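You operate a simulated robot arm through the tools that you are given. There is no shell and no other tool. Be economical: measure what you need, move in short steps, check, and stop when the job is done.

You run a simulated robot arm. Do the job below in one go: nothing can be reset, and whatever is moved stays where it is left.

TASK
Turn the glue gap knob to 0.5 mm. Take the carton from the left black belt and leave it on the left cross belt. Put the corner board on the left cross belt away on the top deck of the trolley. Put the blue spare nozzle from the left cross belt on top of the carton stack there. Take the cleaning block and leave it on top of the cream tape roll on the left black belt. Take the enamel mug on the left black belt and put it away on the top of the long cabinet. Fetch the card ring from the left black belt and set it on the left cross belt. Do these in any order. Set down upright: carton, spare nozzle.

Only the result counts: the job must be done as asked and must still hold three seconds after the hand-in. Knocking over, shifting, dropping, spilling or breaking anything else fails it.

THE ROBOT
A 7-joint arm with a two-finger parallel gripper on a trunk, on a base that drives. Base frame: it is fixed to the floor where the robot stands at the start and does not move with it; the origin is under the middle of the robot, x ahead of it, y to its left, z up; the surface under the hand at the start is at about z = 0.32. Units: m, rad, N and s.
Its first joint turns from -2.601 to 2.601 rad. Places, roughly: card ring (9x9x5 cm) [4.8, 9.1, 0.9]; carton [5.25, 8.25, 1]; carton stack [4.75, 10.5, 1]; cleaning block (6x8x4 cm) [4.7, 9.9, 0.9]; corner board (6x6x24 cm) [4.6, 10.1, 1]; enamel mug (12x9x8 cm) [4.7, 9.7, 0.9]; glue gap knob [0.8, 0, 0.8]; left cross belt [5.3, 10.4, 0.8]; spare nozzle [4.75, 10.25, 0.75]; tape roll [5, 10, 1]; top deck of the trolley [-0.1, 14.6, 0.7]; top of the long cabinet [1.9, 3.6, 1]. Payload 3.5 kg.
Tool frame: the origin (TCP) lies between the finger pads and is the grasp point; the fingertips stand 0.023 m ahead of it; z points along the fingers, y is the line along which they close. Largest opening 0.094 m; finger width 0.038, thickness 0.01; the body of the gripper, 0.054 by 0.096 m, starts 0.039 m behind the TCP.
Orientation is told as [roll, pitch, yaw] about the base's x, y, z axes, in that order, counted from this pose: with the fingers straight down and closing along the base's y, the tool's x points along the base's -x, its y along +y and its z along -z.

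THE INTERFACE
- The arm moves only by the tool play_rows. Its argument "rows" is a list of rows, each an object of numbers (a shift or turn left out is 0, a gripper value left out holds the last): "dx", "dy", "dz": the shift along the tool's x, y, z in m; "ax", "ay", "az": the turn, a rotation vector about the tool's x, y, z in rad; "jaw": the closure, from 0 (fully open) to 1 (shut). In form: [{"dx": .., "dy": .., "dz": .., "ax": .., "ay": .., "az": .., "jaw": ..}, ...]. A call has 1 to 20 rows; each row is the pose to reach, as a shift and turn from the pose commanded when the call began, along the tool's axes at that moment. Each row takes 0.2 s and may step no farther than 0.05 m and 0.15 rad from the row before; otherwise, or with a gripper value out of range, the whole call is refused. A pose out of reach is approached as far as the arm can. The call stops where the force on the tool passes 40 N (or 10 N more than at its start, if that is more) or the arm is blocked; 0.2 s more then pass. Each finger travels about 0.153 m/s and halts on what it meets, pressing with about 45 N; the grip force reading is that of the motor and also rises with nothing between the fingers. The clock runs only during rows and for 0.2 s after the last one: add rows that repeat a pose to give the fingers time. The reply holds the time, the measured pose of the TCP, the force on the tool along the base axes, the opening and the grip force, in the units named above and with some noise, with the torque about the TCP (base axes, N m) and any sound that the robot's microphone picked up.
- Cameras (640 x 400 px; columns grow to the right, rows downward): "scene" is now at [-0.2385, 0.1733, 1.2943]; the picture's right is [-0.17, -0.98, 0.00], its down [-0.32, 0.06, -0.94] and it looks along [0.93, -0.16, -0.33] (base axes); focal length 272 px, centre (320, 200). "wrist" rides on the gripper at [0.086, 0.016, -0.074] in the tool frame; the picture's right is [-0.18, 0.98, 0.00], its down [-0.58, -0.11, -0.81] and it looks along [-0.79, -0.15, 0.59] (tool axes); focal length 243 px, centre (320, 200). There is no depth. A picture from a camera that has moved, and an enlarged one, comes with that camera's place and axes in the base frame and with its lens.
- camera(camera): a new picture of that camera. No time passes.
- roll_base(legs): drives the robot by 1 to 6 legs, each [ahead, left, turn to the left] in m, m and rad, along the robot's own axes; the way and the turn of a leg run together, so that a leg with both is an arc; at most 1.5 m and 3.142 rad a leg. The arm and the cameras ride along, it lands a little off, and it stops where it bumps. It gives what a move gives.
- pan_tilt(pan, tilt): turns the head with the scene camera to pan (to the left, within 2.496 rad either way) and tilt (down, from -0.506 to 1.204), counted from straight ahead of the robot. It gives what a move gives.
- zoom(camera, box): a new picture of the part [left, top, right, bottom] of that camera's present view, enlarged. No time passes.
- sign_off(): hands the job in; it is judged then, once.

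Work in short steps. Places have to be worked out from the pictures, the camera data and where the tool is seen: move nearer, look again, correct. Check each grasp and each placing, and mend what went wrong. You have 196 turns and 162 pictures in all, those below and enlarged ones among them. Open the gripper and draw the arm clear of the work before you hand the job in, unless the task says otherwise; then end with one line.

The tools are called after ">>>" by a JSON object that holds its "api" and its "payload". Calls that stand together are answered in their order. play_rows: Moves the arm, as the interface text tells. Its arguments: {"type":"object","properties":{"rows":{"type":"array","items":{"type":"object","properties":{"dx":{"type":"number"},"dy":{"type":"number"},"dz":{"type":"number"},"ax":{"type":"number"},"ay":{"type":"number"},"az":{"type":"number"},"jaw":{"type":"number"}}}}},"required":["rows"]} The other tools are called the same way: roll_base (legs) drives the base; pan_tilt (pan, tilt) turns the head that bears the scene camera; camera (camera) takes a picture; zoom (camera, box) takes an enlarged picture of a part of a camera's view; sign_off () hands the job in.

At the start:

```text
clock: 0.0
eef_pos: [0.6622, 0.0266, 0.9746]
ee_rot: [0.001, 0.001, 0.001]
wrist_force: [-0.2, -0.3, -0.4]
ft_torque: [-0.01, -0.01, 0.02]
finger_gap: 0.0938
grip_force: 0.0
robot x, y, heading: [0.0019, 0.0053, 0.002]
head pan, tilt: [-0.175, 0.335]
```

scene: 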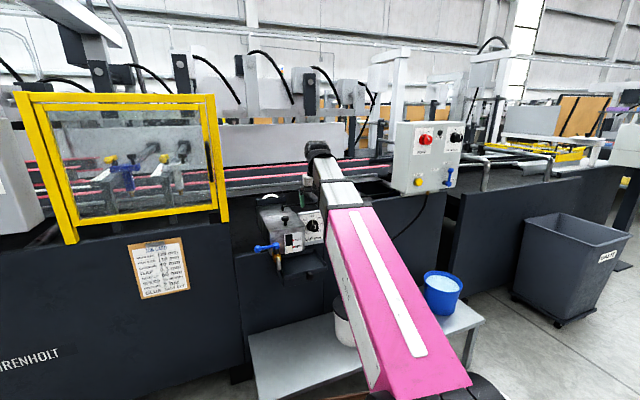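
wrist: 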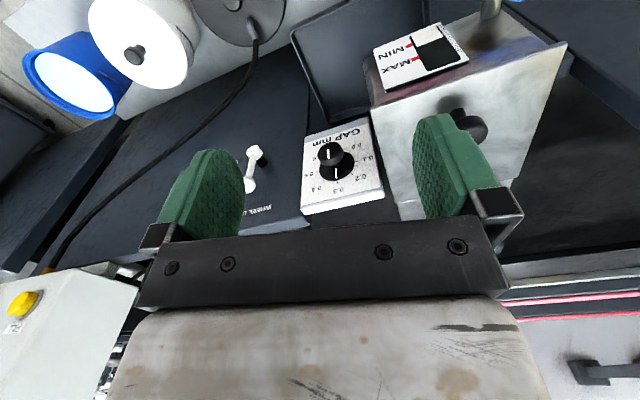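

I look closely at the gap knob first, from both cameras.

>>> {"api": "zoom", "payload": {"camera": "wrist", "box": [280, 100, 400, 220]}}

>>> {"api": "zoom", "payload": {"camera": "scene", "box": [240, 180, 360, 280]}}

```text
3.33 times, centred on (340, 160) of wrist
camera zoom: at [0.5755, 0.041, 1.0481], right [0.18, 0.98, 0.0], down [0.58, -0.11, 0.81], along [0.79, -0.15, -0.59], focal length 809 px, centre (253, 333)
```

zoom: 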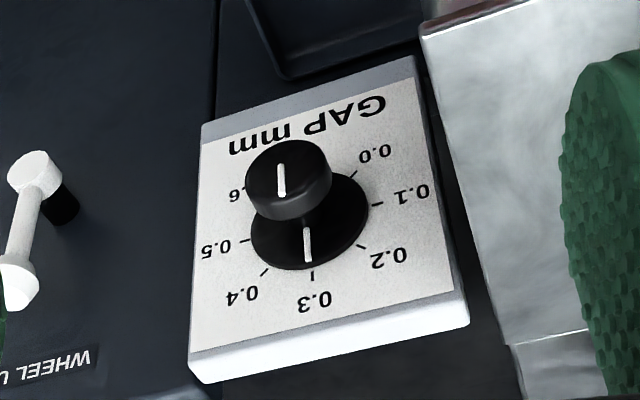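

```text
4.00 times, centred on (300, 230) of scene
camera zoom: at [-0.2385, 0.1733, 1.2943], right [-0.17, -0.98, 0.0], down [-0.32, 0.06, -0.94], along [0.93, -0.16, -0.33], focal length 1086 px, centre (400, 80)
```

zoom: 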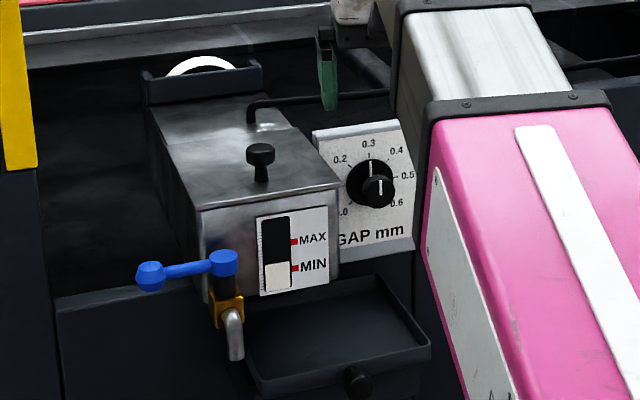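

Triangulating both views puts the knob cap near [0.80, 0.015, 0.804], its axis nearly along x, with the tank's side about 5 cm to its left. I turn the tool to point forward, staying clear.

>>> {"api": "play_rows", "payload": {"rows": [{"ay": -0.1428, "dx": 0.01}, {"ay": -0.2856, "dx": 0.02}, {"ay": -0.4284, "dx": 0.03}, {"ay": -0.5712, "dx": 0.04}, {"ay": -0.714, "dx": 0.05}, {"ay": -0.8568, "dx": 0.06}, {"ay": -0.9996, "dx": 0.07}, {"ay": -1.1424, "dx": 0.08, "dz": 0.02}, {"ay": -1.2852, "dx": 0.08, "dz": 0.04}, {"ay": -1.428, "dx": 0.08, "dz": 0.06}, {"ay": -1.5708, "dx": 0.08, "dz": 0.08}, {"ay": -1.5708, "dx": 0.08, "dz": 0.08}]}}

```text
clock: 2.6
eef_pos: [0.6579, 0.0309, 0.8809]
ee_rot: [1.3, -1.388, -1.325]
wrist_force: [0.4, 0.0, 1.3]
ft_torque: [0.02, 0.04, 0.01]
finger_gap: 0.0941
grip_force: 0.1
out of reach, approached as far as the arm can: row 7, 8, 9, 10, 11, 12
robot x, y, heading: [-0.0018, -0.0003, 0.005]
head pan, tilt: [-0.175, 0.335]
```

It could not fold that close; I look at what the hand sees before moving forward.

>>> {"api": "camera", "payload": {"camera": "wrist"}}

>>> {"api": "camera", "payload": {"camera": "scene"}}

```text
157 pictures are left
camera wrist: at [0.5798, 0.0619, 0.8016], right [0.03, 0.93, 0.35], down [-0.78, -0.2, 0.59], along [0.62, -0.3, 0.72], focal length 243 px, centre (320, 200)
```

wrist: 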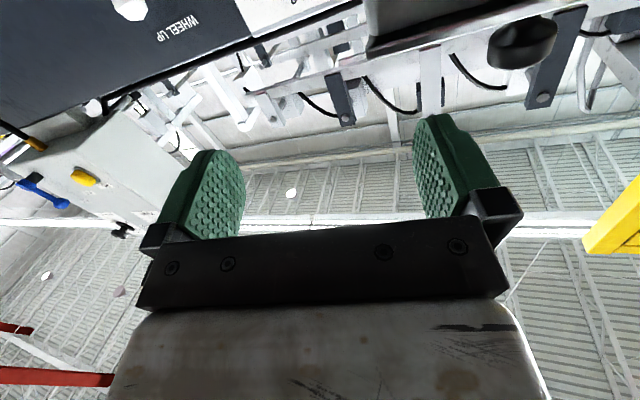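

```text
156 pictures are left
camera scene: at [-0.2385, 0.1733, 1.2943], right [-0.17, -0.98, 0.0], down [-0.32, 0.06, -0.94], along [0.93, -0.16, -0.33], focal length 272 px, centre (320, 200)
```

scene: 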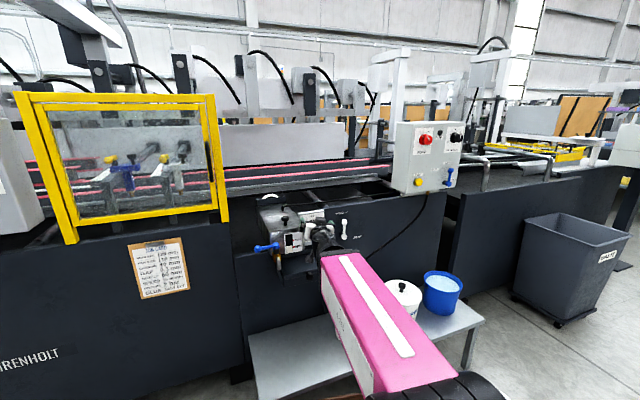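

The tool is in fact pointing forward, just cramped. I back the base up 0.15 m for room.

>>> {"api": "roll_base", "payload": {"legs": [[-0.15, 0, 0]]}}

```text
clock: 4.0
eef_pos: [0.5067, 0.033, 0.8906]
ee_rot: [-2.206, -1.571, 2.205]
wrist_force: [-1.2, 0.3, -0.7]
ft_torque: [-0.01, -0.03, -0.03]
finger_gap: 0.0939
grip_force: 0.1
robot x, y, heading: [-0.1489, -0.0017, -0.004]
head pan, tilt: [-0.175, 0.335]
```

The orientation is now exactly forward. I twist the hand so the fingers close near-vertically (clear of the tank) and line up ahead of the knob.

>>> {"api": "play_rows", "payload": {"rows": [{"az": -0.143, "dx": 0.01, "jaw": 0.3}, {"az": -0.286, "dx": 0.02}, {"az": -0.429, "dx": 0.03, "dy": -0.005}, {"az": -0.571, "dx": 0.04, "dy": -0.01}, {"az": -0.714, "dx": 0.05, "dy": -0.015}, {"az": -0.857, "dx": 0.06, "dy": -0.0165}, {"az": -1.0, "dx": 0.07, "dy": -0.0165}, {"az": -1.143, "dx": 0.08, "dy": -0.0165}, {"az": -1.286, "dx": 0.087, "dy": -0.0165}, {"az": -1.429, "dx": 0.087, "dy": -0.0165}, {"az": -1.571, "dx": 0.087, "dy": -0.0165, "dz": 0.04}, {"az": -1.571, "dx": 0.087, "dy": -0.0165, "dz": 0.08}, {"az": -1.571, "dx": 0.087, "dy": -0.0165, "dz": 0.12}, {"az": -1.571, "dx": 0.087, "dy": -0.0165, "dz": 0.16}, {"az": -1.571, "dx": 0.087, "dy": -0.0165, "dz": 0.16}]}}

>>> {"api": "camera", "payload": {"camera": "wrist"}}

>>> {"api": "zoom", "payload": {"camera": "scene", "box": [260, 170, 380, 290]}}

```text
clock: 7.2
eef_pos: [0.6692, 0.0215, 0.8058]
ee_rot: [-1.567, 0.0, 1.558]
wrist_force: [0.1, 0.2, -0.6]
ft_torque: [0.02, 0.0, 0.0]
finger_gap: 0.0658
grip_force: 0.0
out of reach, approached as far as the arm can: row 7, 8, 9, 10, 11, 12, 13, 14, 15
robot x, y, heading: [-0.1558, -0.0026, -0.003]
head pan, tilt: [-0.175, 0.335]
```

```text
155 pictures are left
camera wrist: at [0.5935, -0.0662, 0.7888], right [0.0, 0.18, -0.98], down [-0.8, 0.59, 0.11], along [0.6, 0.79, 0.15], focal length 243 px, centre (320, 200)
```

wrist: 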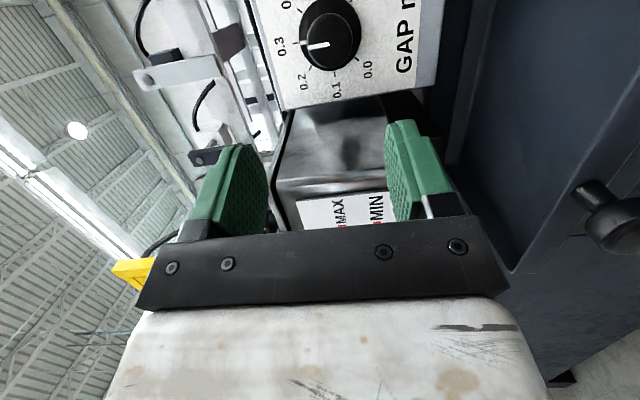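

```text
3.33 times, centred on (320, 230) of scene
camera zoom: at [-0.3884, 0.1739, 1.2943], right [-0.17, -0.98, 0.0], down [-0.32, 0.06, -0.94], along [0.93, -0.16, -0.33], focal length 905 px, centre (320, 100)
```

zoom: 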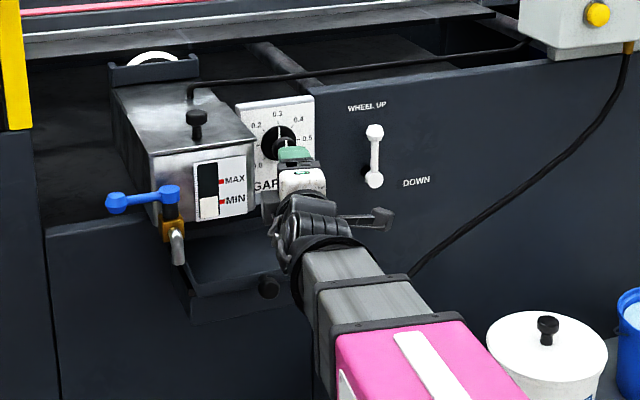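

I zoom on the dial for exact tick and pointer positions.

>>> {"api": "zoom", "payload": {"camera": "wrist", "box": [260, 0, 420, 100]}}

>>> {"api": "zoom", "payload": {"camera": "scene", "box": [297, 195, 337, 220]}}

```text
4.00 times, centred on (340, 50) of wrist
camera zoom: at [0.5935, -0.0662, 0.7888], right [0.0, 0.18, -0.98], down [-0.8, 0.59, 0.11], along [0.6, 0.79, 0.15], focal length 970 px, centre (240, 800)
```

zoom: 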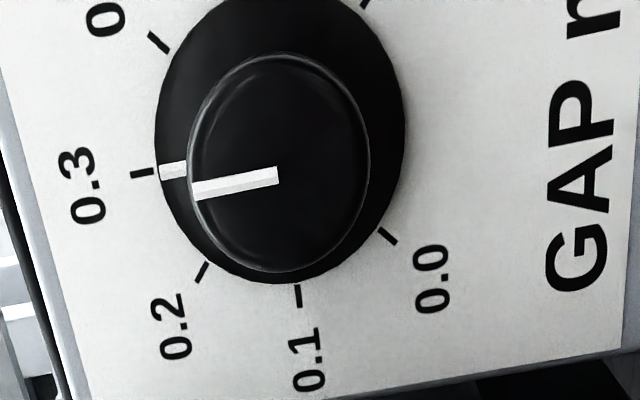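

```text
16.00 times, centred on (317, 208) of scene
camera zoom: at [-0.3884, 0.1739, 1.2943], right [-0.17, -0.98, 0.0], down [-0.32, 0.06, -0.94], along [0.93, -0.16, -0.33], focal length 4345 px, centre (368, 80)
```

zoom: 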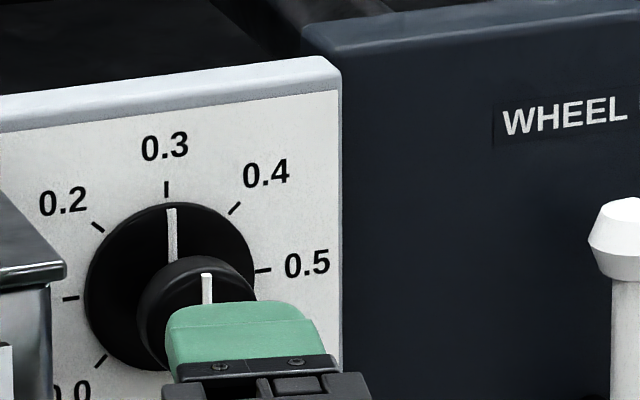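

Ticks are 45° per 0.1, so the knob must turn 90° clockwise; I'll do two bites of 45°. I wind the hand back 0.39 rad and then check before advancing.

>>> {"api": "play_rows", "payload": {"rows": [{"az": -0.13, "dx": 0.002, "dy": 0.004, "dz": 0.02}, {"az": -0.26, "dx": 0.004, "dy": 0.008, "dz": 0.04}, {"az": -0.39, "dx": 0.004, "dy": 0.008, "dz": 0.07}, {"az": -0.39, "dx": 0.004, "dy": 0.008, "dz": 0.07}]}}

>>> {"api": "camera", "payload": {"camera": "wrist"}}

```text
clock: 8.2
eef_pos: [0.7365, 0.0222, 0.8003]
ee_rot: [-1.566, 0.392, 1.562]
wrist_force: [0.3, 0.3, 0.5]
ft_torque: [0.04, 0.01, 0.01]
finger_gap: 0.066
grip_force: 0.1
out of reach, approached as far as the arm can: row 2, 3, 4
robot x, y, heading: [-0.1511, -0.0007, -0.003]
head pan, tilt: [-0.175, 0.335]
```

```text
151 pictures are left
camera wrist: at [0.6611, -0.0648, 0.817], right [-0.01, -0.21, -0.98], down [-0.8, 0.59, -0.12], along [0.6, 0.78, -0.17], focal length 243 px, centre (320, 200)
```

wrist: 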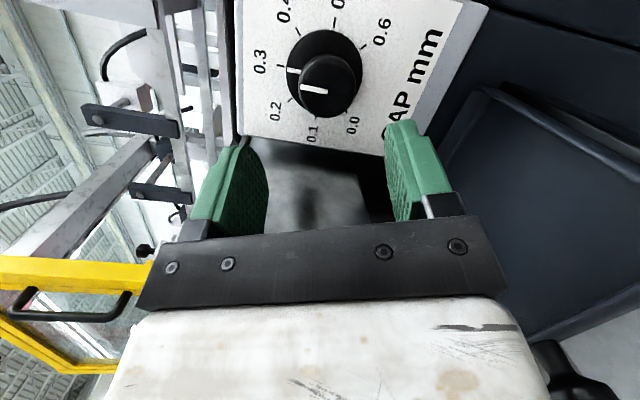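

Disc and cap axis sit near y=0.016, z=0.797. I advance with a small lateral correction.

>>> {"api": "play_rows", "payload": {"rows": [{"dx": 0.0034, "dy": 0.0036, "dz": 0.02}, {"dx": 0.0034, "dy": 0.0036, "dz": 0.04}, {"dx": 0.0034, "dy": 0.0036, "dz": 0.058}, {"dx": 0.0034, "dy": 0.0036, "dz": 0.058}]}}

>>> {"api": "camera", "payload": {"camera": "wrist"}}

>>> {"api": "zoom", "payload": {"camera": "scene", "box": [290, 190, 338, 220]}}

```text
clock: 8.6
eef_pos: [0.7502, 0.0226, 0.7993]
ee_rot: [-1.569, 0.393, 1.556]
wrist_force: [-5.8, 0.6, 3.3]
ft_torque: [0.11, -0.06, 0.23]
finger_gap: 0.0659
grip_force: 0.1
out of reach, approached as far as the arm can: row 1, 2
robot x, y, heading: [-0.1525, 0.0005, -0.001]
head pan, tilt: [-0.175, 0.335]
stopped in row 2: the force on the tool passed its limit at 56 N (the readings are from after the stop); the commanded pose is now the measured one
```

```text
150 pictures are left
camera wrist: at [0.6743, -0.0647, 0.8153], right [0.0, -0.21, -0.98], down [-0.8, 0.59, -0.12], along [0.6, 0.78, -0.17], focal length 243 px, centre (320, 200)
```

wrist: 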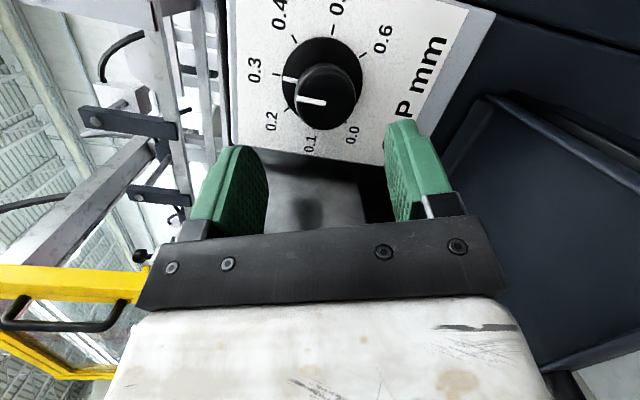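

```text
13.33 times, centred on (314, 205) of scene
camera zoom: at [-0.3889, 0.1739, 1.2943], right [-0.17, -0.98, 0.0], down [-0.32, 0.06, -0.94], along [0.93, -0.16, -0.33], focal length 3621 px, centre (400, 133)
```

zoom: 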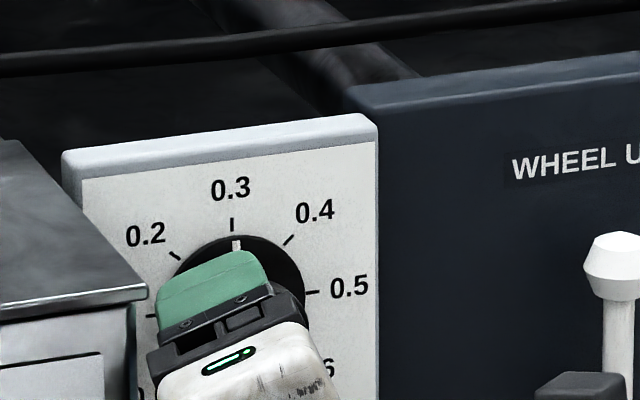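

The gripper body touched the tank's front corner. I back off, and shift the base to the right so the hand can come in angled from the right.

>>> {"api": "play_rows", "payload": {"rows": [{"dz": -0.04}, {"dz": -0.08, "az": 0.13}, {"dz": -0.1, "az": 0.26}, {"dz": -0.1, "az": 0.39}]}}

>>> {"api": "roll_base", "payload": {"legs": [[-0.03, -0.2, 0]]}}

```text
clock: 9.6
eef_pos: [0.6514, 0.0258, 0.7956]
ee_rot: [-1.567, -0.001, 1.558]
wrist_force: [-0.1, -0.5, 0.0]
ft_torque: [-0.04, -0.03, 0.01]
finger_gap: 0.0659
grip_force: 0.1
robot x, y, heading: [-0.1487, 0.0011, 0.002]
head pan, tilt: [-0.175, 0.335]
```

```text
clock: 11.2
eef_pos: [0.621, -0.1816, 0.7971]
ee_rot: [-1.568, 0.001, 1.559]
wrist_force: [-0.2, 0.8, -0.6]
ft_torque: [0.03, -0.01, 0.0]
finger_gap: 0.0659
grip_force: 0.0
robot x, y, heading: [-0.1793, -0.2076, -0.004]
head pan, tilt: [-0.175, 0.335]
```

Now I move left toward the knob while yawing the tool 0.35 rad so the body stays right of the tank.

>>> {"api": "play_rows", "payload": {"rows": [{"dx": -0.042, "ay": -0.07}, {"dx": -0.084, "ay": -0.14}, {"dx": -0.126, "ay": -0.21}, {"dx": -0.168, "ay": -0.28, "dz": 0.01}, {"dx": -0.1686, "ay": -0.35, "dz": 0.05}, {"dx": -0.1686, "ay": -0.35, "dz": 0.09}, {"dx": -0.1686, "ay": -0.35, "dz": 0.115}, {"dx": -0.1686, "ay": -0.35, "dz": 0.115}]}}

>>> {"api": "camera", "payload": {"camera": "wrist"}}

```text
clock: 12.7
eef_pos: [0.6884, 0.041, 0.8132]
ee_rot: [-1.544, 0.005, 1.811]
wrist_force: [-13.6, -3.4, -1.1]
ft_torque: [0.13, -0.57, 0.26]
finger_gap: 0.0653
grip_force: 0.1
out of reach, approached as far as the arm can: row 2, 3, 4, 5, 6, 7
robot x, y, heading: [-0.1819, -0.2096, -0.006]
head pan, tilt: [-0.175, 0.335]
stopped in row 7: the force on the tool passed its limit at 99 N (the readings are from after the stop); the commanded pose is now the measured one
```

```text
148 pictures are left
camera wrist: at [0.6364, -0.0625, 0.7988], right [-0.07, 0.17, -0.98], down [-0.92, 0.38, 0.13], along [0.39, 0.91, 0.13], focal length 243 px, centre (320, 200)
```

wrist: 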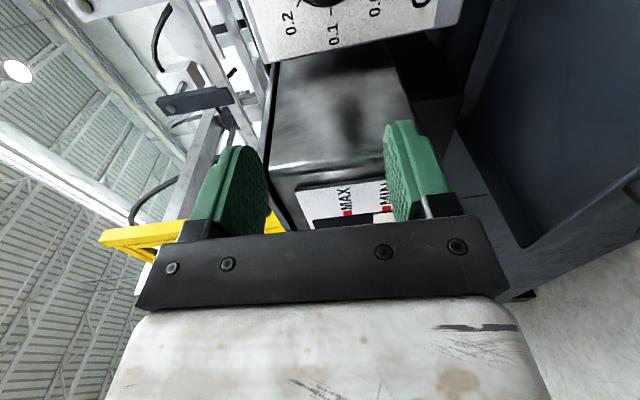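

The arm is near a joint limit in this twist and drifted into the tank front. I retreat and untwist; a better plan is to grip the knob from above (tool pitched down, closing sideways) and swing the hand to the right, away from the tank.

>>> {"api": "play_rows", "payload": {"rows": [{"dz": -0.04}, {"dz": -0.08}, {"dz": -0.1, "az": 0.143}, {"dz": -0.1, "az": 0.286}, {"dz": -0.1, "az": 0.429}, {"dz": -0.1, "az": 0.571}, {"dz": -0.1, "az": 0.714}, {"dz": -0.1, "az": 0.857}, {"dz": -0.1, "az": 1.0}, {"dz": -0.1, "az": 1.143}, {"dz": -0.1, "az": 1.286}, {"dz": -0.1, "az": 1.429}, {"dz": -0.1, "az": 1.571}, {"dz": -0.1, "az": 1.571}]}}

>>> {"api": "zoom", "payload": {"camera": "scene", "box": [200, 160, 340, 280]}}

```text
clock: 15.7
eef_pos: [0.5933, 0.0181, 0.8167]
ee_rot: [-0.141, -1.542, 0.379]
wrist_force: [-0.5, -0.6, -0.6]
ft_torque: [0.04, -0.01, 0.02]
finger_gap: 0.0659
grip_force: 0.0
robot x, y, heading: [-0.1821, -0.2107, 0.003]
head pan, tilt: [-0.175, 0.335]
```

```text
3.33 times, centred on (270, 220) of scene
camera zoom: at [-0.4195, -0.0342, 1.2943], right [-0.18, -0.98, 0.0], down [-0.32, 0.06, -0.94], along [0.93, -0.17, -0.33], focal length 905 px, centre (487, 133)
```

zoom: 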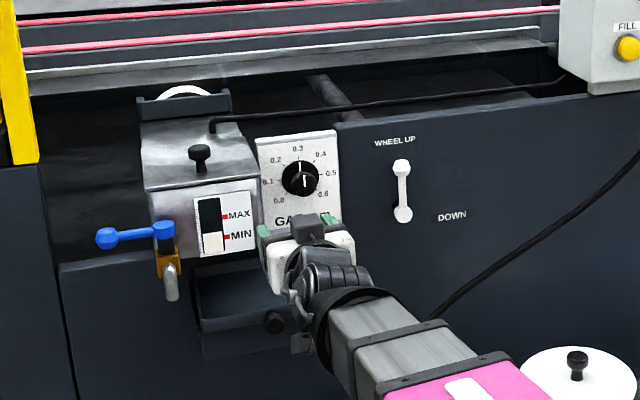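

Tank looks undisturbed. I now reorient to 60° below horizontal, tilted 15° right, above and in front of the knob.

>>> {"api": "play_rows", "payload": {"rows": [{"ax": 0.0089, "ay": 0.1221, "az": 0.0454, "dx": -0.015}, {"ax": 0.0177, "ay": 0.2442, "az": 0.0907, "dx": -0.03, "dy": -0.01}, {"ax": 0.0266, "ay": 0.3662, "az": 0.1361, "dx": -0.045, "dy": -0.02}, {"ax": 0.0355, "ay": 0.4883, "az": 0.1814, "dx": -0.059, "dy": -0.03, "dz": 0.02}, {"ax": 0.0443, "ay": 0.6104, "az": 0.2268, "dx": -0.059, "dy": -0.04, "dz": 0.05}, {"ax": 0.0532, "ay": 0.7325, "az": 0.2721, "dx": -0.059, "dy": -0.05, "dz": 0.085}, {"ax": 0.062, "ay": 0.8545, "az": 0.3175, "dx": -0.059, "dy": -0.06, "dz": 0.12}, {"ax": 0.0709, "ay": 0.9766, "az": 0.3628, "dx": -0.059, "dy": -0.06, "dz": 0.1526}, {"ax": 0.0709, "ay": 0.9766, "az": 0.3628, "dx": -0.059, "dy": -0.06, "dz": 0.1526}]}}

>>> {"api": "camera", "payload": {"camera": "wrist"}}

>>> {"api": "zoom", "payload": {"camera": "scene", "box": [220, 160, 340, 260]}}

```text
clock: 17.6
eef_pos: [0.7676, -0.0973, 0.8418]
ee_rot: [0.249, -0.582, 0.061]
wrist_force: [-0.3, -0.7, 0.0]
ft_torque: [-0.02, -0.01, -0.01]
finger_gap: 0.0657
grip_force: 0.0
out of reach, approached as far as the arm can: row 1, 2, 3, 4, 5, 6, 7, 8, 9
robot x, y, heading: [-0.1871, -0.2093, -0.003]
head pan, tilt: [-0.175, 0.335]
```

```text
146 pictures are left
camera wrist: at [0.6524, -0.1089, 0.8564], right [-0.04, 0.95, 0.3], down [0.09, -0.3, 0.95], along [1.0, 0.06, -0.07], focal length 243 px, centre (320, 200)
```

wrist: 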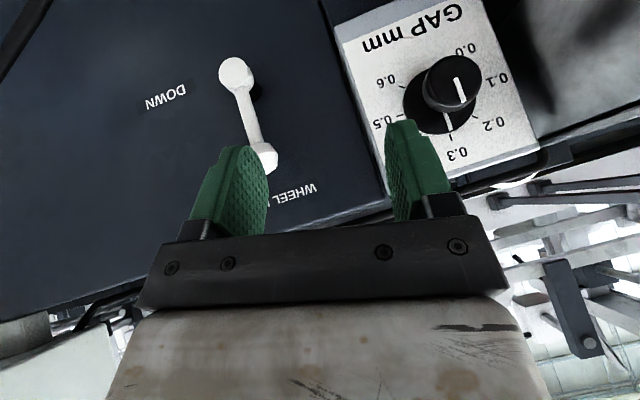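

```text
4.00 times, centred on (280, 210) of scene
camera zoom: at [-0.4195, -0.0342, 1.2943], right [-0.18, -0.98, 0.0], down [-0.32, 0.06, -0.94], along [0.93, -0.17, -0.33], focal length 1086 px, centre (480, 160)
```

zoom: 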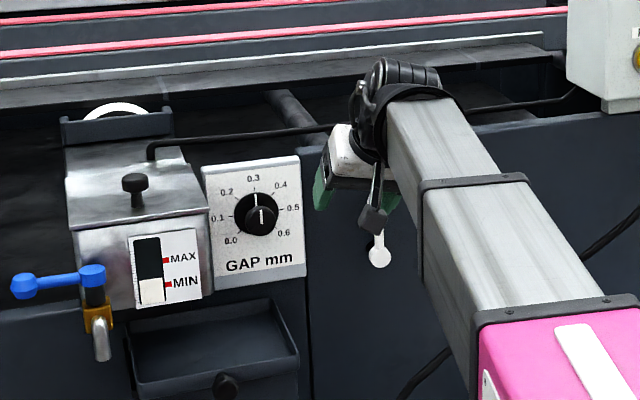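

The hand ended 9 cm right of where I wanted, well oriented otherwise. I correct position and the residual twist.

>>> {"api": "play_rows", "payload": {"rows": [{"dx": -0.014, "dy": 0.033, "dz": -0.0035, "ax": 0.028, "ay": 0.014, "az": 0.096}, {"dx": -0.014, "dy": 0.066, "dz": -0.0035, "ax": 0.056, "ay": 0.027, "az": 0.192}, {"dx": -0.014, "dy": 0.0998, "dz": -0.0035, "ax": 0.056, "ay": 0.027, "az": 0.192}, {"dx": -0.014, "dy": 0.0998, "dz": -0.0035, "ax": 0.056, "ay": 0.027, "az": 0.192}]}}

>>> {"api": "camera", "payload": {"camera": "wrist"}}

```text
clock: 18.6
eef_pos: [0.7657, -0.0965, 0.8412]
ee_rot: [0.25, -0.582, 0.06]
wrist_force: [-0.4, 0.4, 0.5]
ft_torque: [0.05, 0.01, 0.02]
finger_gap: 0.0657
grip_force: 0.1
out of reach, approached as far as the arm can: row 1, 2, 3, 4
robot x, y, heading: [-0.1824, -0.2101, 0.003]
head pan, tilt: [-0.175, 0.335]
```

```text
144 pictures are left
camera wrist: at [0.6525, -0.1087, 0.8563], right [-0.04, 0.95, 0.3], down [0.09, -0.3, 0.95], along [1.0, 0.06, -0.07], focal length 243 px, centre (320, 200)
```

wrist: 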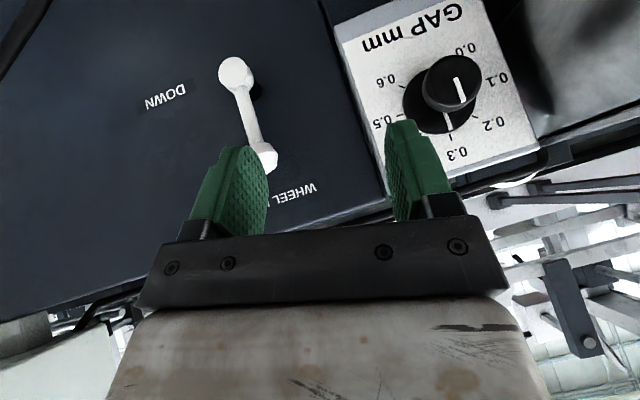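

The arm is stuck at a joint limit in this posture. I bring it back to the plain fingers-down posture, up and toward the robot, to free it.

>>> {"api": "play_rows", "payload": {"rows": [{"dx": 0.007, "dy": -0.011, "dz": -0.03}, {"dx": 0.013, "dy": -0.022, "dz": -0.06, "ax": 0.05, "ay": 0.114, "az": 0.026}, {"dx": 0.02, "dy": -0.033, "dz": -0.1, "ax": 0.1, "ay": 0.228, "az": 0.052}, {"dx": 0.027, "dy": -0.044, "dz": -0.13, "ax": 0.15, "ay": 0.342, "az": 0.078}, {"dx": 0.033, "dy": -0.0555, "dz": -0.16, "ax": 0.2, "ay": 0.456, "az": 0.104}, {"dx": 0.033, "dy": -0.0555, "dz": -0.16, "ax": 0.256, "ay": 0.572, "az": 0.13}, {"dx": 0.033, "dy": -0.0555, "dz": -0.16, "ax": 0.256, "ay": 0.572, "az": 0.13}]}}

>>> {"api": "camera", "payload": {"camera": "scene"}}

```text
clock: 20.2
eef_pos: [0.6636, -0.2375, 0.9415]
ee_rot: [0.261, -0.152, 0.069]
wrist_force: [0.9, 0.6, -0.3]
ft_torque: [0.0, 0.01, 0.06]
finger_gap: 0.0657
grip_force: 0.0
out of reach, approached as far as the arm can: row 2, 3, 4, 5, 6, 7
robot x, y, heading: [-0.1798, -0.2097, -0.002]
head pan, tilt: [-0.175, 0.335]
```

```text
143 pictures are left
camera scene: at [-0.4195, -0.0342, 1.2943], right [-0.18, -0.98, 0.0], down [-0.32, 0.06, -0.94], along [0.93, -0.17, -0.33], focal length 272 px, centre (320, 200)
```

scene: 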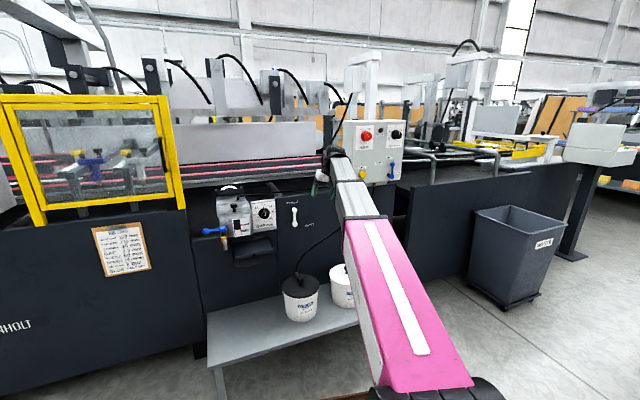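

I try freeing the posture by twisting the other way (positive az) while level-ing the roll.

>>> {"api": "play_rows", "payload": {"rows": [{"az": 0.14}, {"az": 0.28}, {"az": 0.42}, {"az": 0.56}, {"az": 0.7}, {"az": 0.7}]}}

```text
clock: 21.6
eef_pos: [0.6652, -0.2376, 0.9406]
ee_rot: [0.26, -0.152, 0.068]
wrist_force: [0.7, 0.1, -0.3]
ft_torque: [-0.01, 0.01, 0.0]
finger_gap: 0.0656
grip_force: 0.2
out of reach, approached as far as the arm can: row 1, 2, 3, 4, 5, 6
robot x, y, heading: [-0.1784, -0.2096, -0.002]
head pan, tilt: [-0.175, 0.335]
```

Positive twist is blocked; I test negative twist.

>>> {"api": "play_rows", "payload": {"rows": [{"az": -0.14}, {"az": -0.28}, {"az": -0.42}, {"az": -0.56}, {"az": -0.56}]}}

```text
clock: 22.9
eef_pos: [0.6652, -0.2347, 0.9394]
ee_rot: [0.139, -0.268, 0.632]
wrist_force: [-0.4, -0.4, 1.3]
ft_torque: [-0.01, -0.01, -0.02]
finger_gap: 0.0658
grip_force: 0.1
robot x, y, heading: [-0.1856, -0.2074, 0.004]
head pan, tilt: [-0.175, 0.335]
```

Negative twist frees it. I move to the initial pose relative to the robot to restore the natural arm shape.

>>> {"api": "play_rows", "payload": {"rows": [{"dx": 0.022, "dy": 0.031, "dz": -0.009, "ax": 0.03, "ay": 0.03}, {"dx": 0.044, "dy": 0.061, "dz": -0.018, "ax": 0.08, "ay": 0.08}, {"dx": 0.065, "dy": 0.092, "dz": -0.027, "ax": 0.12, "ay": 0.12}, {"dx": 0.087, "dy": 0.122, "dz": -0.036, "ax": 0.17, "ay": 0.17}, {"dx": 0.109, "dy": 0.153, "dz": -0.045, "ax": 0.2184, "ay": 0.2152, "az": 0.05}, {"dx": 0.109, "dy": 0.153, "dz": -0.045, "ax": 0.2184, "ay": 0.2152, "az": 0.18}, {"dx": 0.109, "dy": 0.153, "dz": -0.045, "ax": 0.2184, "ay": 0.2152, "az": 0.32}, {"dx": 0.109, "dy": 0.153, "dz": -0.045, "ax": 0.2184, "ay": 0.2152, "az": 0.46}, {"dx": 0.109, "dy": 0.153, "dz": -0.045, "ax": 0.2184, "ay": 0.2152, "az": 0.6}, {"dx": 0.109, "dy": 0.153, "dz": -0.045, "ax": 0.2184, "ay": 0.2152, "az": 0.646}, {"dx": 0.109, "dy": 0.153, "dz": -0.045, "ax": 0.2184, "ay": 0.2152, "az": 0.646}]}}

>>> {"api": "camera", "payload": {"camera": "scene"}}

```text
clock: 25.2
eef_pos: [0.4758, -0.1954, 0.9857]
ee_rot: [0.261, -0.062, 0.174]
wrist_force: [-0.3, -0.1, 0.3]
ft_torque: [0.04, -0.01, -0.01]
finger_gap: 0.0659
grip_force: 0.0
out of reach, approached as far as the arm can: row 2, 3, 4, 5, 6, 7, 8, 9, 10, 11
robot x, y, heading: [-0.1801, -0.2093, 0.0]
head pan, tilt: [-0.175, 0.335]
```

```text
142 pictures are left
camera scene: at [-0.4195, -0.0342, 1.2943], right [-0.18, -0.98, 0.0], down [-0.32, 0.06, -0.94], along [0.93, -0.17, -0.33], focal length 272 px, centre (320, 200)
```

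scene: 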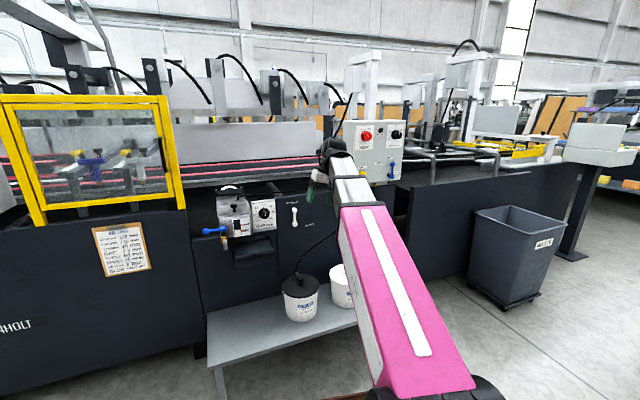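

Roll is still stuck at 0.26. I probe single rotations to see which way is blocked.

>>> {"api": "play_rows", "payload": {"rows": [{"ax": 0.13}, {"ax": 0.26}, {"ax": 0.26}]}}

>>> {"api": "play_rows", "payload": {"rows": [{"az": -0.14}, {"az": -0.28}, {"az": -0.28, "ax": 0.13}, {"az": -0.28, "ax": 0.26}, {"az": -0.28, "ax": 0.26}]}}

```text
clock: 26.1
eef_pos: [0.476, -0.1938, 0.9845]
ee_rot: [0.261, -0.061, 0.176]
wrist_force: [0.2, 0.5, 0.0]
ft_torque: [0.0, -0.02, -0.03]
finger_gap: 0.0659
grip_force: 0.0
out of reach, approached as far as the arm can: row 1, 2, 3
robot x, y, heading: [-0.1823, -0.2079, -0.004]
head pan, tilt: [-0.175, 0.335]
```

```text
clock: 27.2
eef_pos: [0.4745, -0.1942, 0.986]
ee_rot: [0.236, -0.131, 0.449]
wrist_force: [0.2, 0.6, 0.4]
ft_torque: [-0.03, 0.0, 0.0]
finger_gap: 0.0655
grip_force: 0.2
out of reach, approached as far as the arm can: row 3, 4, 5
robot x, y, heading: [-0.1808, -0.2084, 0.001]
head pan, tilt: [-0.175, 0.335]
```

The wrist evidently flipped through its straight-line singularity (forearm roll now near its limit). I'll back the base away for room, then swing the hand down→left→up→down on a cone about the forward direction to unflip it.

>>> {"api": "roll_base", "payload": {"legs": [[-0.3, 0, 0]]}}

```text
clock: 28.9
eef_pos: [0.2882, -0.18, 0.9848]
ee_rot: [0.234, -0.131, 0.463]
wrist_force: [-0.1, 0.0, 0.5]
ft_torque: [0.03, -0.03, -0.01]
finger_gap: 0.0659
grip_force: 0.1
robot x, y, heading: [-0.363, -0.1983, 0.015]
head pan, tilt: [-0.175, 0.335]
stopped in leg 1: the robot was blocked; the commanded pose is now the measured one
```

It bumped something 18 cm back; I go forward 4 cm off it and begin the pitch-up with the hand extended forward.

>>> {"api": "roll_base", "payload": {"legs": [[0.04, 0, 0]]}}

>>> {"api": "play_rows", "payload": {"rows": [{"dx": -0.036, "dy": -0.017, "dz": 0.009, "ax": 0.06, "ay": -0.12, "az": -0.037}, {"dx": -0.072, "dy": -0.034, "dz": 0.018, "ax": 0.12, "ay": -0.24, "az": -0.074}, {"dx": -0.108, "dy": -0.051, "dz": 0.027, "ax": 0.18, "ay": -0.355, "az": -0.11}, {"dx": -0.144, "dy": -0.068, "dz": 0.036, "ax": 0.24, "ay": -0.47, "az": -0.146}, {"dx": -0.181, "dy": -0.0845, "dz": 0.046, "ax": 0.29, "ay": -0.57, "az": -0.176}, {"dx": -0.181, "dy": -0.0845, "dz": 0.046, "ax": 0.332, "ay": -0.6426, "az": -0.198}, {"dx": -0.181, "dy": -0.0845, "dz": 0.046, "ax": 0.332, "ay": -0.6426, "az": -0.198}]}}

>>> {"api": "pan_tilt", "payload": {"pan": 2.4, "tilt": 0.5}}

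>>> {"api": "camera", "payload": {"camera": "scene"}}

```text
clock: 29.7
eef_pos: [0.3275, -0.1788, 0.9867]
ee_rot: [0.235, -0.131, 0.464]
wrist_force: [0.3, -0.3, 0.2]
ft_torque: [0.04, 0.0, 0.0]
finger_gap: 0.0656
grip_force: 0.1
robot x, y, heading: [-0.3267, -0.2054, 0.015]
head pan, tilt: [-0.175, 0.335]
```

```text
clock: 31.3
eef_pos: [0.5268, -0.1561, 0.9429]
ee_rot: [-0.206, -0.776, 0.668]
wrist_force: [0.3, 0.1, -0.4]
ft_torque: [0.01, -0.02, -0.04]
finger_gap: 0.0657
grip_force: 0.1
robot x, y, heading: [-0.3278, -0.2012, 0.015]
head pan, tilt: [-0.175, 0.335]
```

```text
clock: 33.7
eef_pos: [0.5273, -0.1571, 0.9436]
ee_rot: [-0.204, -0.776, 0.669]
wrist_force: [0.4, -0.7, -0.5]
ft_torque: [0.0, 0.03, -0.02]
finger_gap: 0.0657
grip_force: 0.0
robot x, y, heading: [-0.3249, -0.2019, 0.014]
head pan, tilt: [2.4, 0.499]
```

```text
141 pictures are left
camera scene: at [-0.7283, 0.045, 1.2793], right [0.67, 0.74, 0.0], down [0.36, -0.32, -0.88], along [-0.65, 0.59, -0.48], focal length 272 px, centre (320, 200)
```

scene: 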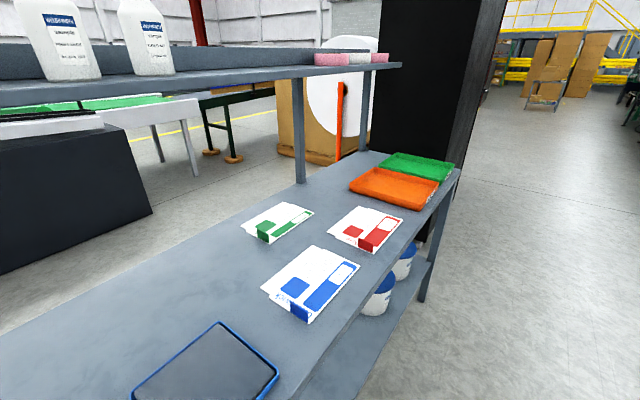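

Behind is a bench (nothing disturbed). I continue the cone swing: fingers now go from forward-down to forward-left.

>>> {"api": "play_rows", "payload": {"rows": [{"ax": -0.045, "ay": -0.134}, {"ax": -0.089, "ay": -0.269}, {"ax": -0.134, "ay": -0.403}, {"ax": -0.178, "ay": -0.537}, {"ax": -0.223, "ay": -0.672}, {"ax": -0.267, "ay": -0.806}, {"ax": -0.267, "ay": -0.806}]}}

>>> {"api": "pan_tilt", "payload": {"pan": -0.3, "tilt": 0.4}}

>>> {"api": "camera", "payload": {"camera": "scene"}}

```text
clock: 35.3
eef_pos: [0.5265, -0.1579, 0.9458]
ee_rot: [-1.677, -1.524, 2.441]
wrist_force: [0.0, -0.6, 0.0]
ft_torque: [-0.01, 0.0, 0.02]
finger_gap: 0.0661
grip_force: 0.0
robot x, y, heading: [-0.3273, -0.2023, 0.012]
head pan, tilt: [2.4, 0.499]
```

```text
clock: 37.7
eef_pos: [0.5274, -0.158, 0.9445]
ee_rot: [-1.645, -1.526, 2.409]
wrist_force: [-0.1, 0.9, 0.2]
ft_torque: [-0.02, 0.0, -0.03]
finger_gap: 0.066
grip_force: 0.0
robot x, y, heading: [-0.3289, -0.1988, 0.009]
head pan, tilt: [-0.3, 0.4]
```

```text
140 pictures are left
camera scene: at [-0.5718, -0.042, 1.2884], right [-0.28, -0.96, 0.0], down [-0.37, 0.11, -0.92], along [0.88, -0.26, -0.39], focal length 272 px, centre (320, 200)
```

scene: 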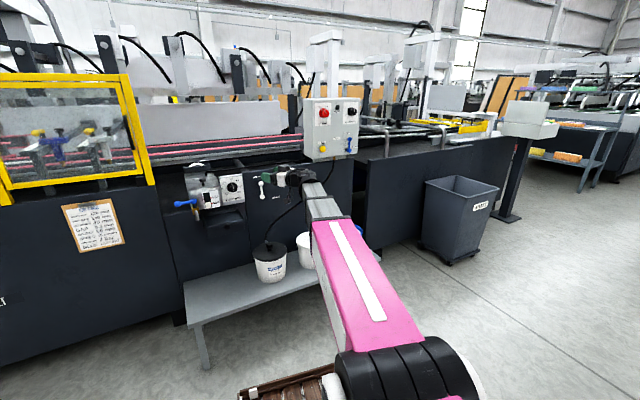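

Good, no flags. Next swing: forward-left to forward-up.

>>> {"api": "play_rows", "payload": {"rows": [{"ax": 0.093, "ay": -0.108}, {"ax": 0.187, "ay": -0.216}, {"ax": 0.28, "ay": -0.324}, {"ax": 0.373, "ay": -0.433}, {"ax": 0.466, "ay": -0.541}, {"ax": 0.56, "ay": -0.649}, {"ax": 0.653, "ay": -0.757}, {"ax": 0.653, "ay": -0.757}]}}

```text
clock: 39.5
eef_pos: [0.5289, -0.1595, 0.9443]
ee_rot: [2.86, -0.808, -2.767]
wrist_force: [0.4, 0.2, -0.6]
ft_torque: [0.0, 0.02, 0.01]
finger_gap: 0.0657
grip_force: 0.0
robot x, y, heading: [-0.3307, -0.2056, 0.01]
head pan, tilt: [-0.3, 0.4]
```

Fingers now point forward-up. I pitch straight down through the aligned direction in the vertical arm plane.

>>> {"api": "play_rows", "payload": {"rows": [{"ax": -0.043, "ay": 0.0115, "az": 0.04}, {"ax": -0.021, "ay": 0.11, "az": 0.035}, {"ax": 0.001, "ay": 0.207, "az": 0.031}, {"ax": 0.022, "ay": 0.304, "az": 0.026}, {"ax": 0.044, "ay": 0.402, "az": 0.022}, {"ax": 0.066, "ay": 0.5, "az": 0.017}, {"ax": 0.088, "ay": 0.597, "az": 0.013}, {"ax": 0.109, "ay": 0.695, "az": 0.008}, {"ax": 0.131, "ay": 0.793, "az": 0.003}, {"ax": 0.153, "ay": 0.89, "az": -0.001}, {"ax": 0.175, "ay": 0.988, "az": -0.006}, {"ax": 0.196, "ay": 1.086, "az": -0.01}, {"ax": 0.218, "ay": 1.184, "az": -0.015}, {"ax": 0.218, "ay": 1.184, "az": -0.015}]}}

```text
clock: 42.5
eef_pos: [0.5279, -0.1588, 0.9464]
ee_rot: [0.418, -1.044, -0.405]
wrist_force: [0.0, 0.8, 0.2]
ft_torque: [0.01, -0.02, -0.03]
finger_gap: 0.066
grip_force: 0.1
out of reach, approached as far as the arm can: row 9
robot x, y, heading: [-0.3272, -0.2018, 0.014]
head pan, tilt: [-0.3, 0.4]
```

Recovered smoothly. Now to plain fingers-down to confirm the limits are gone.

>>> {"api": "play_rows", "payload": {"rows": [{"ax": 0.0205, "ay": 0.135, "az": -0.018}, {"ax": 0.041, "ay": 0.271, "az": -0.0365}, {"ax": 0.0615, "ay": 0.406, "az": -0.055}, {"ax": 0.082, "ay": 0.5415, "az": -0.073}, {"ax": 0.1025, "ay": 0.677, "az": -0.091}, {"ax": 0.123, "ay": 0.812, "az": -0.11}, {"ax": 0.1435, "ay": 0.948, "az": -0.128}, {"ax": 0.164, "ay": 1.083, "az": -0.146}, {"ax": 0.164, "ay": 1.083, "az": -0.146}]}}

```text
clock: 44.5
eef_pos: [0.527, -0.1592, 0.9461]
ee_rot: [-0.001, 0.002, 0.0]
wrist_force: [0.3, 0.4, 0.0]
ft_torque: [0.02, 0.02, 0.0]
finger_gap: 0.0656
grip_force: 0.0
robot x, y, heading: [-0.326, -0.2052, 0.014]
head pan, tilt: [-0.3, 0.4]
```

The wrist is unflipped. I pull the hand in, then drive forward to work at a comfortable distance from the knob.

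>>> {"api": "play_rows", "payload": {"rows": [{"dx": 0.04}, {"dx": 0.08}, {"dx": 0.12}, {"dx": 0.12}]}}

>>> {"api": "roll_base", "payload": {"legs": [[0.25, 0.0, -0.013]]}}

>>> {"api": "play_rows", "payload": {"rows": [{"ax": -0.064, "ay": -0.13, "az": 0.017}, {"ax": -0.128, "ay": -0.26, "az": 0.034}, {"ax": -0.192, "ay": -0.39, "az": 0.051}, {"ax": -0.2557, "ay": -0.5205, "az": 0.0683}, {"ax": -0.2557, "ay": -0.5205, "az": 0.0683}]}}

>>> {"api": "camera", "payload": {"camera": "wrist"}}

```text
clock: 45.5
eef_pos: [0.4052, -0.1601, 0.9424]
ee_rot: [0.002, -0.001, 0.002]
wrist_force: [-0.2, -0.6, 0.2]
ft_torque: [0.0, -0.02, -0.01]
finger_gap: 0.0659
grip_force: 0.0
robot x, y, heading: [-0.3286, -0.1987, 0.013]
head pan, tilt: [-0.3, 0.4]
```

```text
clock: 47.3
eef_pos: [0.653, -0.162, 0.9428]
ee_rot: [0.002, 0.0, -0.007]
wrist_force: [-0.1, 0.2, -0.5]
ft_torque: [-0.01, 0.0, 0.01]
finger_gap: 0.0658
grip_force: 0.1
robot x, y, heading: [-0.0807, -0.1999, 0.006]
head pan, tilt: [-0.3, 0.4]
```

```text
clock: 48.5
eef_pos: [0.6546, -0.1626, 0.9415]
ee_rot: [0.302, -0.506, -0.154]
wrist_force: [0.6, 0.7, 0.1]
ft_torque: [0.04, -0.01, 0.0]
finger_gap: 0.0656
grip_force: 0.0
robot x, y, heading: [-0.0799, -0.1977, 0.008]
head pan, tilt: [-0.3, 0.4]
```

```text
139 pictures are left
camera wrist: at [0.542, -0.1537, 0.9653], right [0.16, 0.92, 0.34], down [0.1, -0.36, 0.93], along [0.98, -0.12, -0.15], focal length 243 px, centre (320, 200)
```

wrist: 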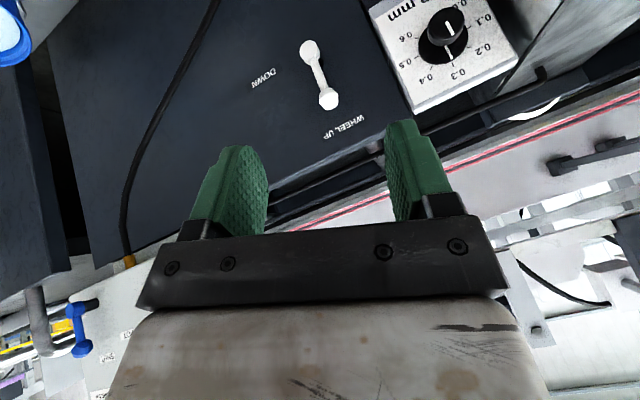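

Orientation is exact now. I move to the pre-grasp point above the knob.

>>> {"api": "play_rows", "payload": {"rows": [{"dx": -0.007, "dy": 0.027, "dz": 0.029}, {"dx": -0.014, "dy": 0.054, "dz": 0.058}, {"dx": -0.021, "dy": 0.081, "dz": 0.087}, {"dx": -0.028, "dy": 0.108, "dz": 0.116}, {"dx": -0.035, "dy": 0.1345, "dz": 0.1455}, {"dx": -0.035, "dy": 0.1345, "dz": 0.1455}]}}

>>> {"api": "camera", "payload": {"camera": "wrist"}}

```text
clock: 49.9
eef_pos: [0.7585, -0.0061, 0.8705]
ee_rot: [0.301, -0.505, -0.152]
wrist_force: [-0.3, 0.1, -0.2]
ft_torque: [-0.02, -0.03, -0.02]
finger_gap: 0.0657
grip_force: 0.1
robot x, y, heading: [-0.078, -0.1998, 0.012]
head pan, tilt: [-0.3, 0.4]
```

```text
138 pictures are left
camera wrist: at [0.6457, 0.0026, 0.8944], right [0.16, 0.93, 0.34], down [0.1, -0.36, 0.93], along [0.98, -0.12, -0.15], focal length 243 px, centre (320, 200)
```

wrist: 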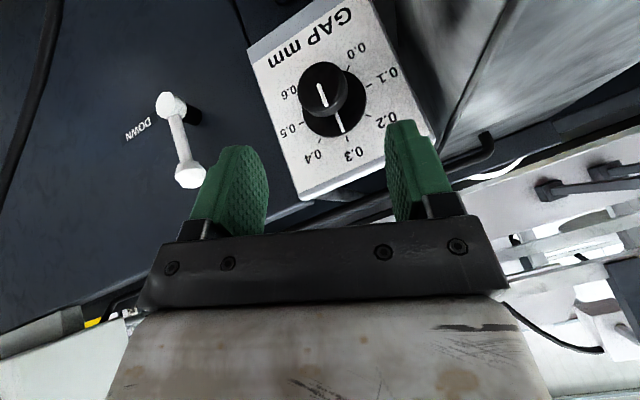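

Aligned within ~2 mm. I advance along the tool axis, stopping 2 cm short to check.

>>> {"api": "play_rows", "payload": {"rows": [{"dy": 0.001, "dz": 0.025}, {"dy": 0.0018, "dz": 0.05}, {"dy": 0.0018, "dz": 0.07}, {"dy": 0.0018, "dz": 0.07}]}}

>>> {"api": "camera", "payload": {"camera": "wrist"}}

>>> {"api": "pan_tilt", "payload": {"pan": 0.1, "tilt": 0.4}}

>>> {"api": "camera", "payload": {"camera": "scene"}}

```text
clock: 50.9
eef_pos: [0.7917, 0.0114, 0.8149]
ee_rot: [0.299, -0.504, -0.152]
wrist_force: [-0.3, -0.1, -0.3]
ft_torque: [0.01, 0.03, 0.02]
finger_gap: 0.0657
grip_force: 0.1
robot x, y, heading: [-0.0809, -0.1956, 0.01]
head pan, tilt: [-0.3, 0.4]
```

```text
137 pictures are left
camera wrist: at [0.6801, 0.0202, 0.8378], right [0.16, 0.93, 0.34], down [0.1, -0.36, 0.93], along [0.98, -0.12, -0.15], focal length 243 px, centre (320, 200)
```

wrist: 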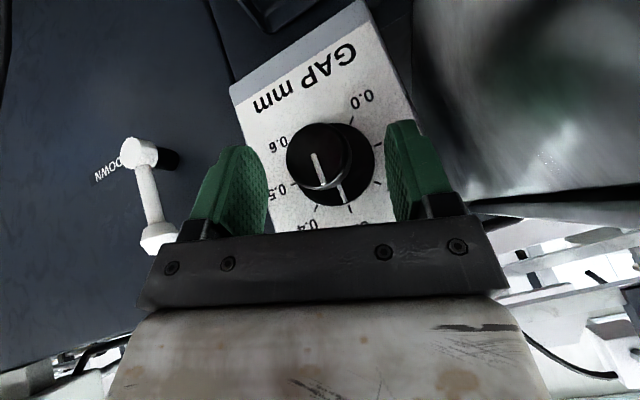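

```text
clock: 51.7
eef_pos: [0.7937, 0.0093, 0.8144]
ee_rot: [0.299, -0.506, -0.152]
wrist_force: [0.6, 0.2, 0.1]
ft_torque: [0.02, -0.02, -0.01]
finger_gap: 0.0659
grip_force: 0.0
robot x, y, heading: [-0.0838, -0.2, 0.01]
head pan, tilt: [0.099, 0.4]
```

```text
136 pictures are left
camera scene: at [-0.3188, -0.0021, 1.2884], right [0.11, -0.99, 0.0], down [-0.39, -0.04, -0.92], along [0.92, 0.1, -0.39], focal length 272 px, centre (320, 200)
```

scene: 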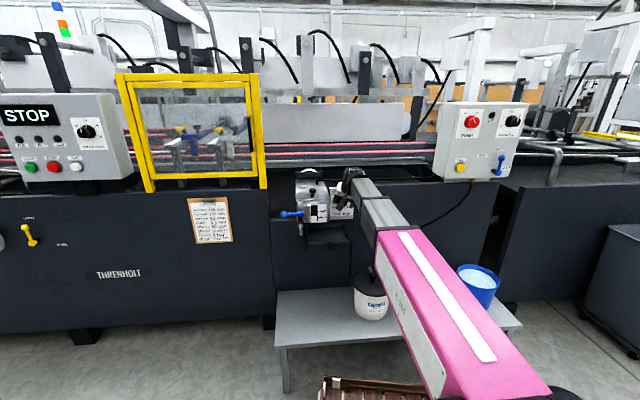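

Small sideways correction, then the last 2 cm and close on the cap.

>>> {"api": "play_rows", "payload": {"rows": [{"dy": -0.002, "dz": 0.012}, {"dy": -0.002, "dz": 0.021}, {"dy": -0.002, "dz": 0.021}]}}

>>> {"api": "play_rows", "payload": {"rows": [{"jaw": 0.55}, {"jaw": 0.75}, {"jaw": 0.75}]}}

>>> {"api": "camera", "payload": {"camera": "wrist"}}

```text
clock: 52.5
eef_pos: [0.8023, 0.0152, 0.7982]
ee_rot: [0.3, -0.505, -0.152]
wrist_force: [-11.4, -3.2, 11.8]
ft_torque: [0.46, -0.31, 0.41]
finger_gap: 0.0656
grip_force: 0.1
robot x, y, heading: [-0.0814, -0.1995, 0.01]
head pan, tilt: [0.099, 0.4]
```

```text
clock: 53.3
eef_pos: [0.8032, 0.0142, 0.7961]
ee_rot: [0.298, -0.504, -0.154]
wrist_force: [6.2, -6.4, -8.6]
ft_torque: [0.04, -0.03, 0.1]
finger_gap: 0.035
grip_force: 45.2
robot x, y, heading: [-0.0786, -0.2018, 0.006]
head pan, tilt: [0.099, 0.4]
```

```text
135 pictures are left
camera wrist: at [0.6918, 0.0237, 0.8193], right [0.16, 0.93, 0.34], down [0.1, -0.36, 0.93], along [0.98, -0.12, -0.15], focal length 243 px, centre (320, 200)
```

wrist: 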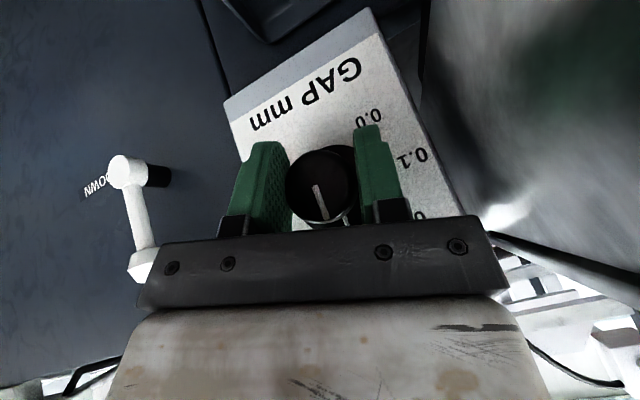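

The cap is gripped (35 mm). I turn clockwise about base x by 45°.

>>> {"api": "play_rows", "payload": {"rows": [{"ax": -0.113, "az": 0.0654}, {"ax": -0.2267, "az": 0.1308}, {"ax": -0.34, "az": 0.1963}, {"ax": -0.453, "az": 0.2617}, {"ax": -0.567, "az": 0.327}, {"ax": -0.68, "az": 0.3925}, {"ax": -0.68, "az": 0.3925}]}}

>>> {"api": "camera", "payload": {"camera": "wrist"}}

```text
clock: 54.9
eef_pos: [0.803, 0.015, 0.7961]
ee_rot: [1.108, -0.25, -0.468]
wrist_force: [4.8, 5.3, 6.7]
ft_torque: [-0.18, 0.73, 0.29]
finger_gap: 0.0352
grip_force: 44.9
robot x, y, heading: [-0.0814, -0.1998, 0.003]
head pan, tilt: [0.099, 0.4]
```

```text
134 pictures are left
camera wrist: at [0.6906, 0.0037, 0.8199], right [0.16, 0.41, 0.9], down [0.1, -0.91, 0.4], along [0.98, 0.02, -0.19], focal length 243 px, centre (320, 200)
```

wrist: 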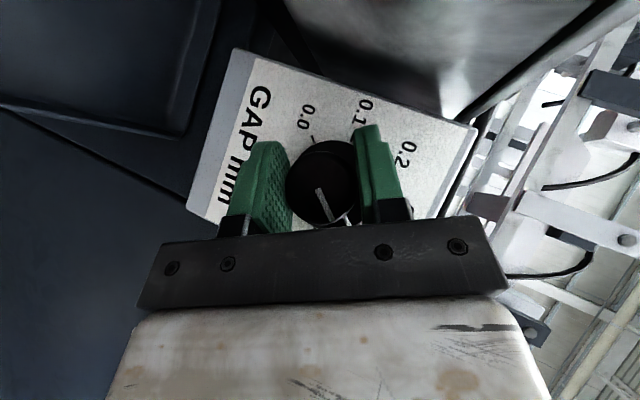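

Knob followed. I open, swing back 45°, and re-grip for the second half.

>>> {"api": "play_rows", "payload": {"rows": [{"jaw": 0.3}, {"jaw": 0.3}, {"ax": 0.113, "az": -0.0654}, {"ax": 0.2267, "az": -0.1308}, {"ax": 0.34, "az": -0.1963}, {"ax": 0.453, "az": -0.2617}, {"ax": 0.567, "az": -0.327}, {"ax": 0.68, "az": -0.3925}, {"ax": 0.68, "az": -0.3925}]}}

>>> {"api": "zoom", "payload": {"camera": "wrist", "box": [200, 60, 440, 240]}}

```text
clock: 56.9
eef_pos: [0.8019, 0.0158, 0.7976]
ee_rot: [0.299, -0.507, -0.153]
wrist_force: [-21.6, -6.9, 21.7]
ft_torque: [0.94, -0.6, 0.73]
finger_gap: 0.065
grip_force: 0.2
robot x, y, heading: [-0.0793, -0.1995, 0.007]
head pan, tilt: [0.099, 0.4]
```

```text
2.22 times, centred on (320, 150) of wrist
camera zoom: at [0.69, 0.024, 0.8205], right [0.16, 0.93, 0.34], down [0.1, -0.36, 0.93], along [0.98, -0.12, -0.15], focal length 539 px, centre (320, 311)
```

zoom: 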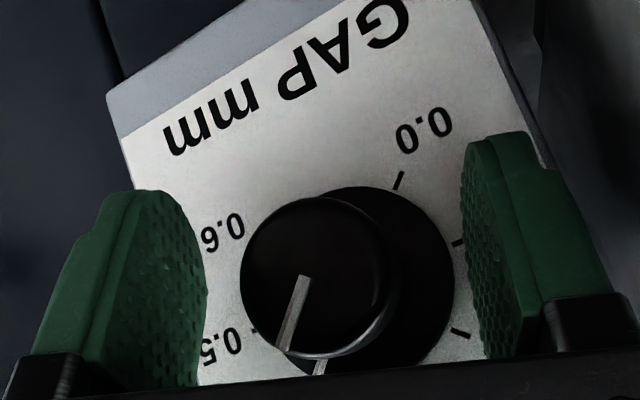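

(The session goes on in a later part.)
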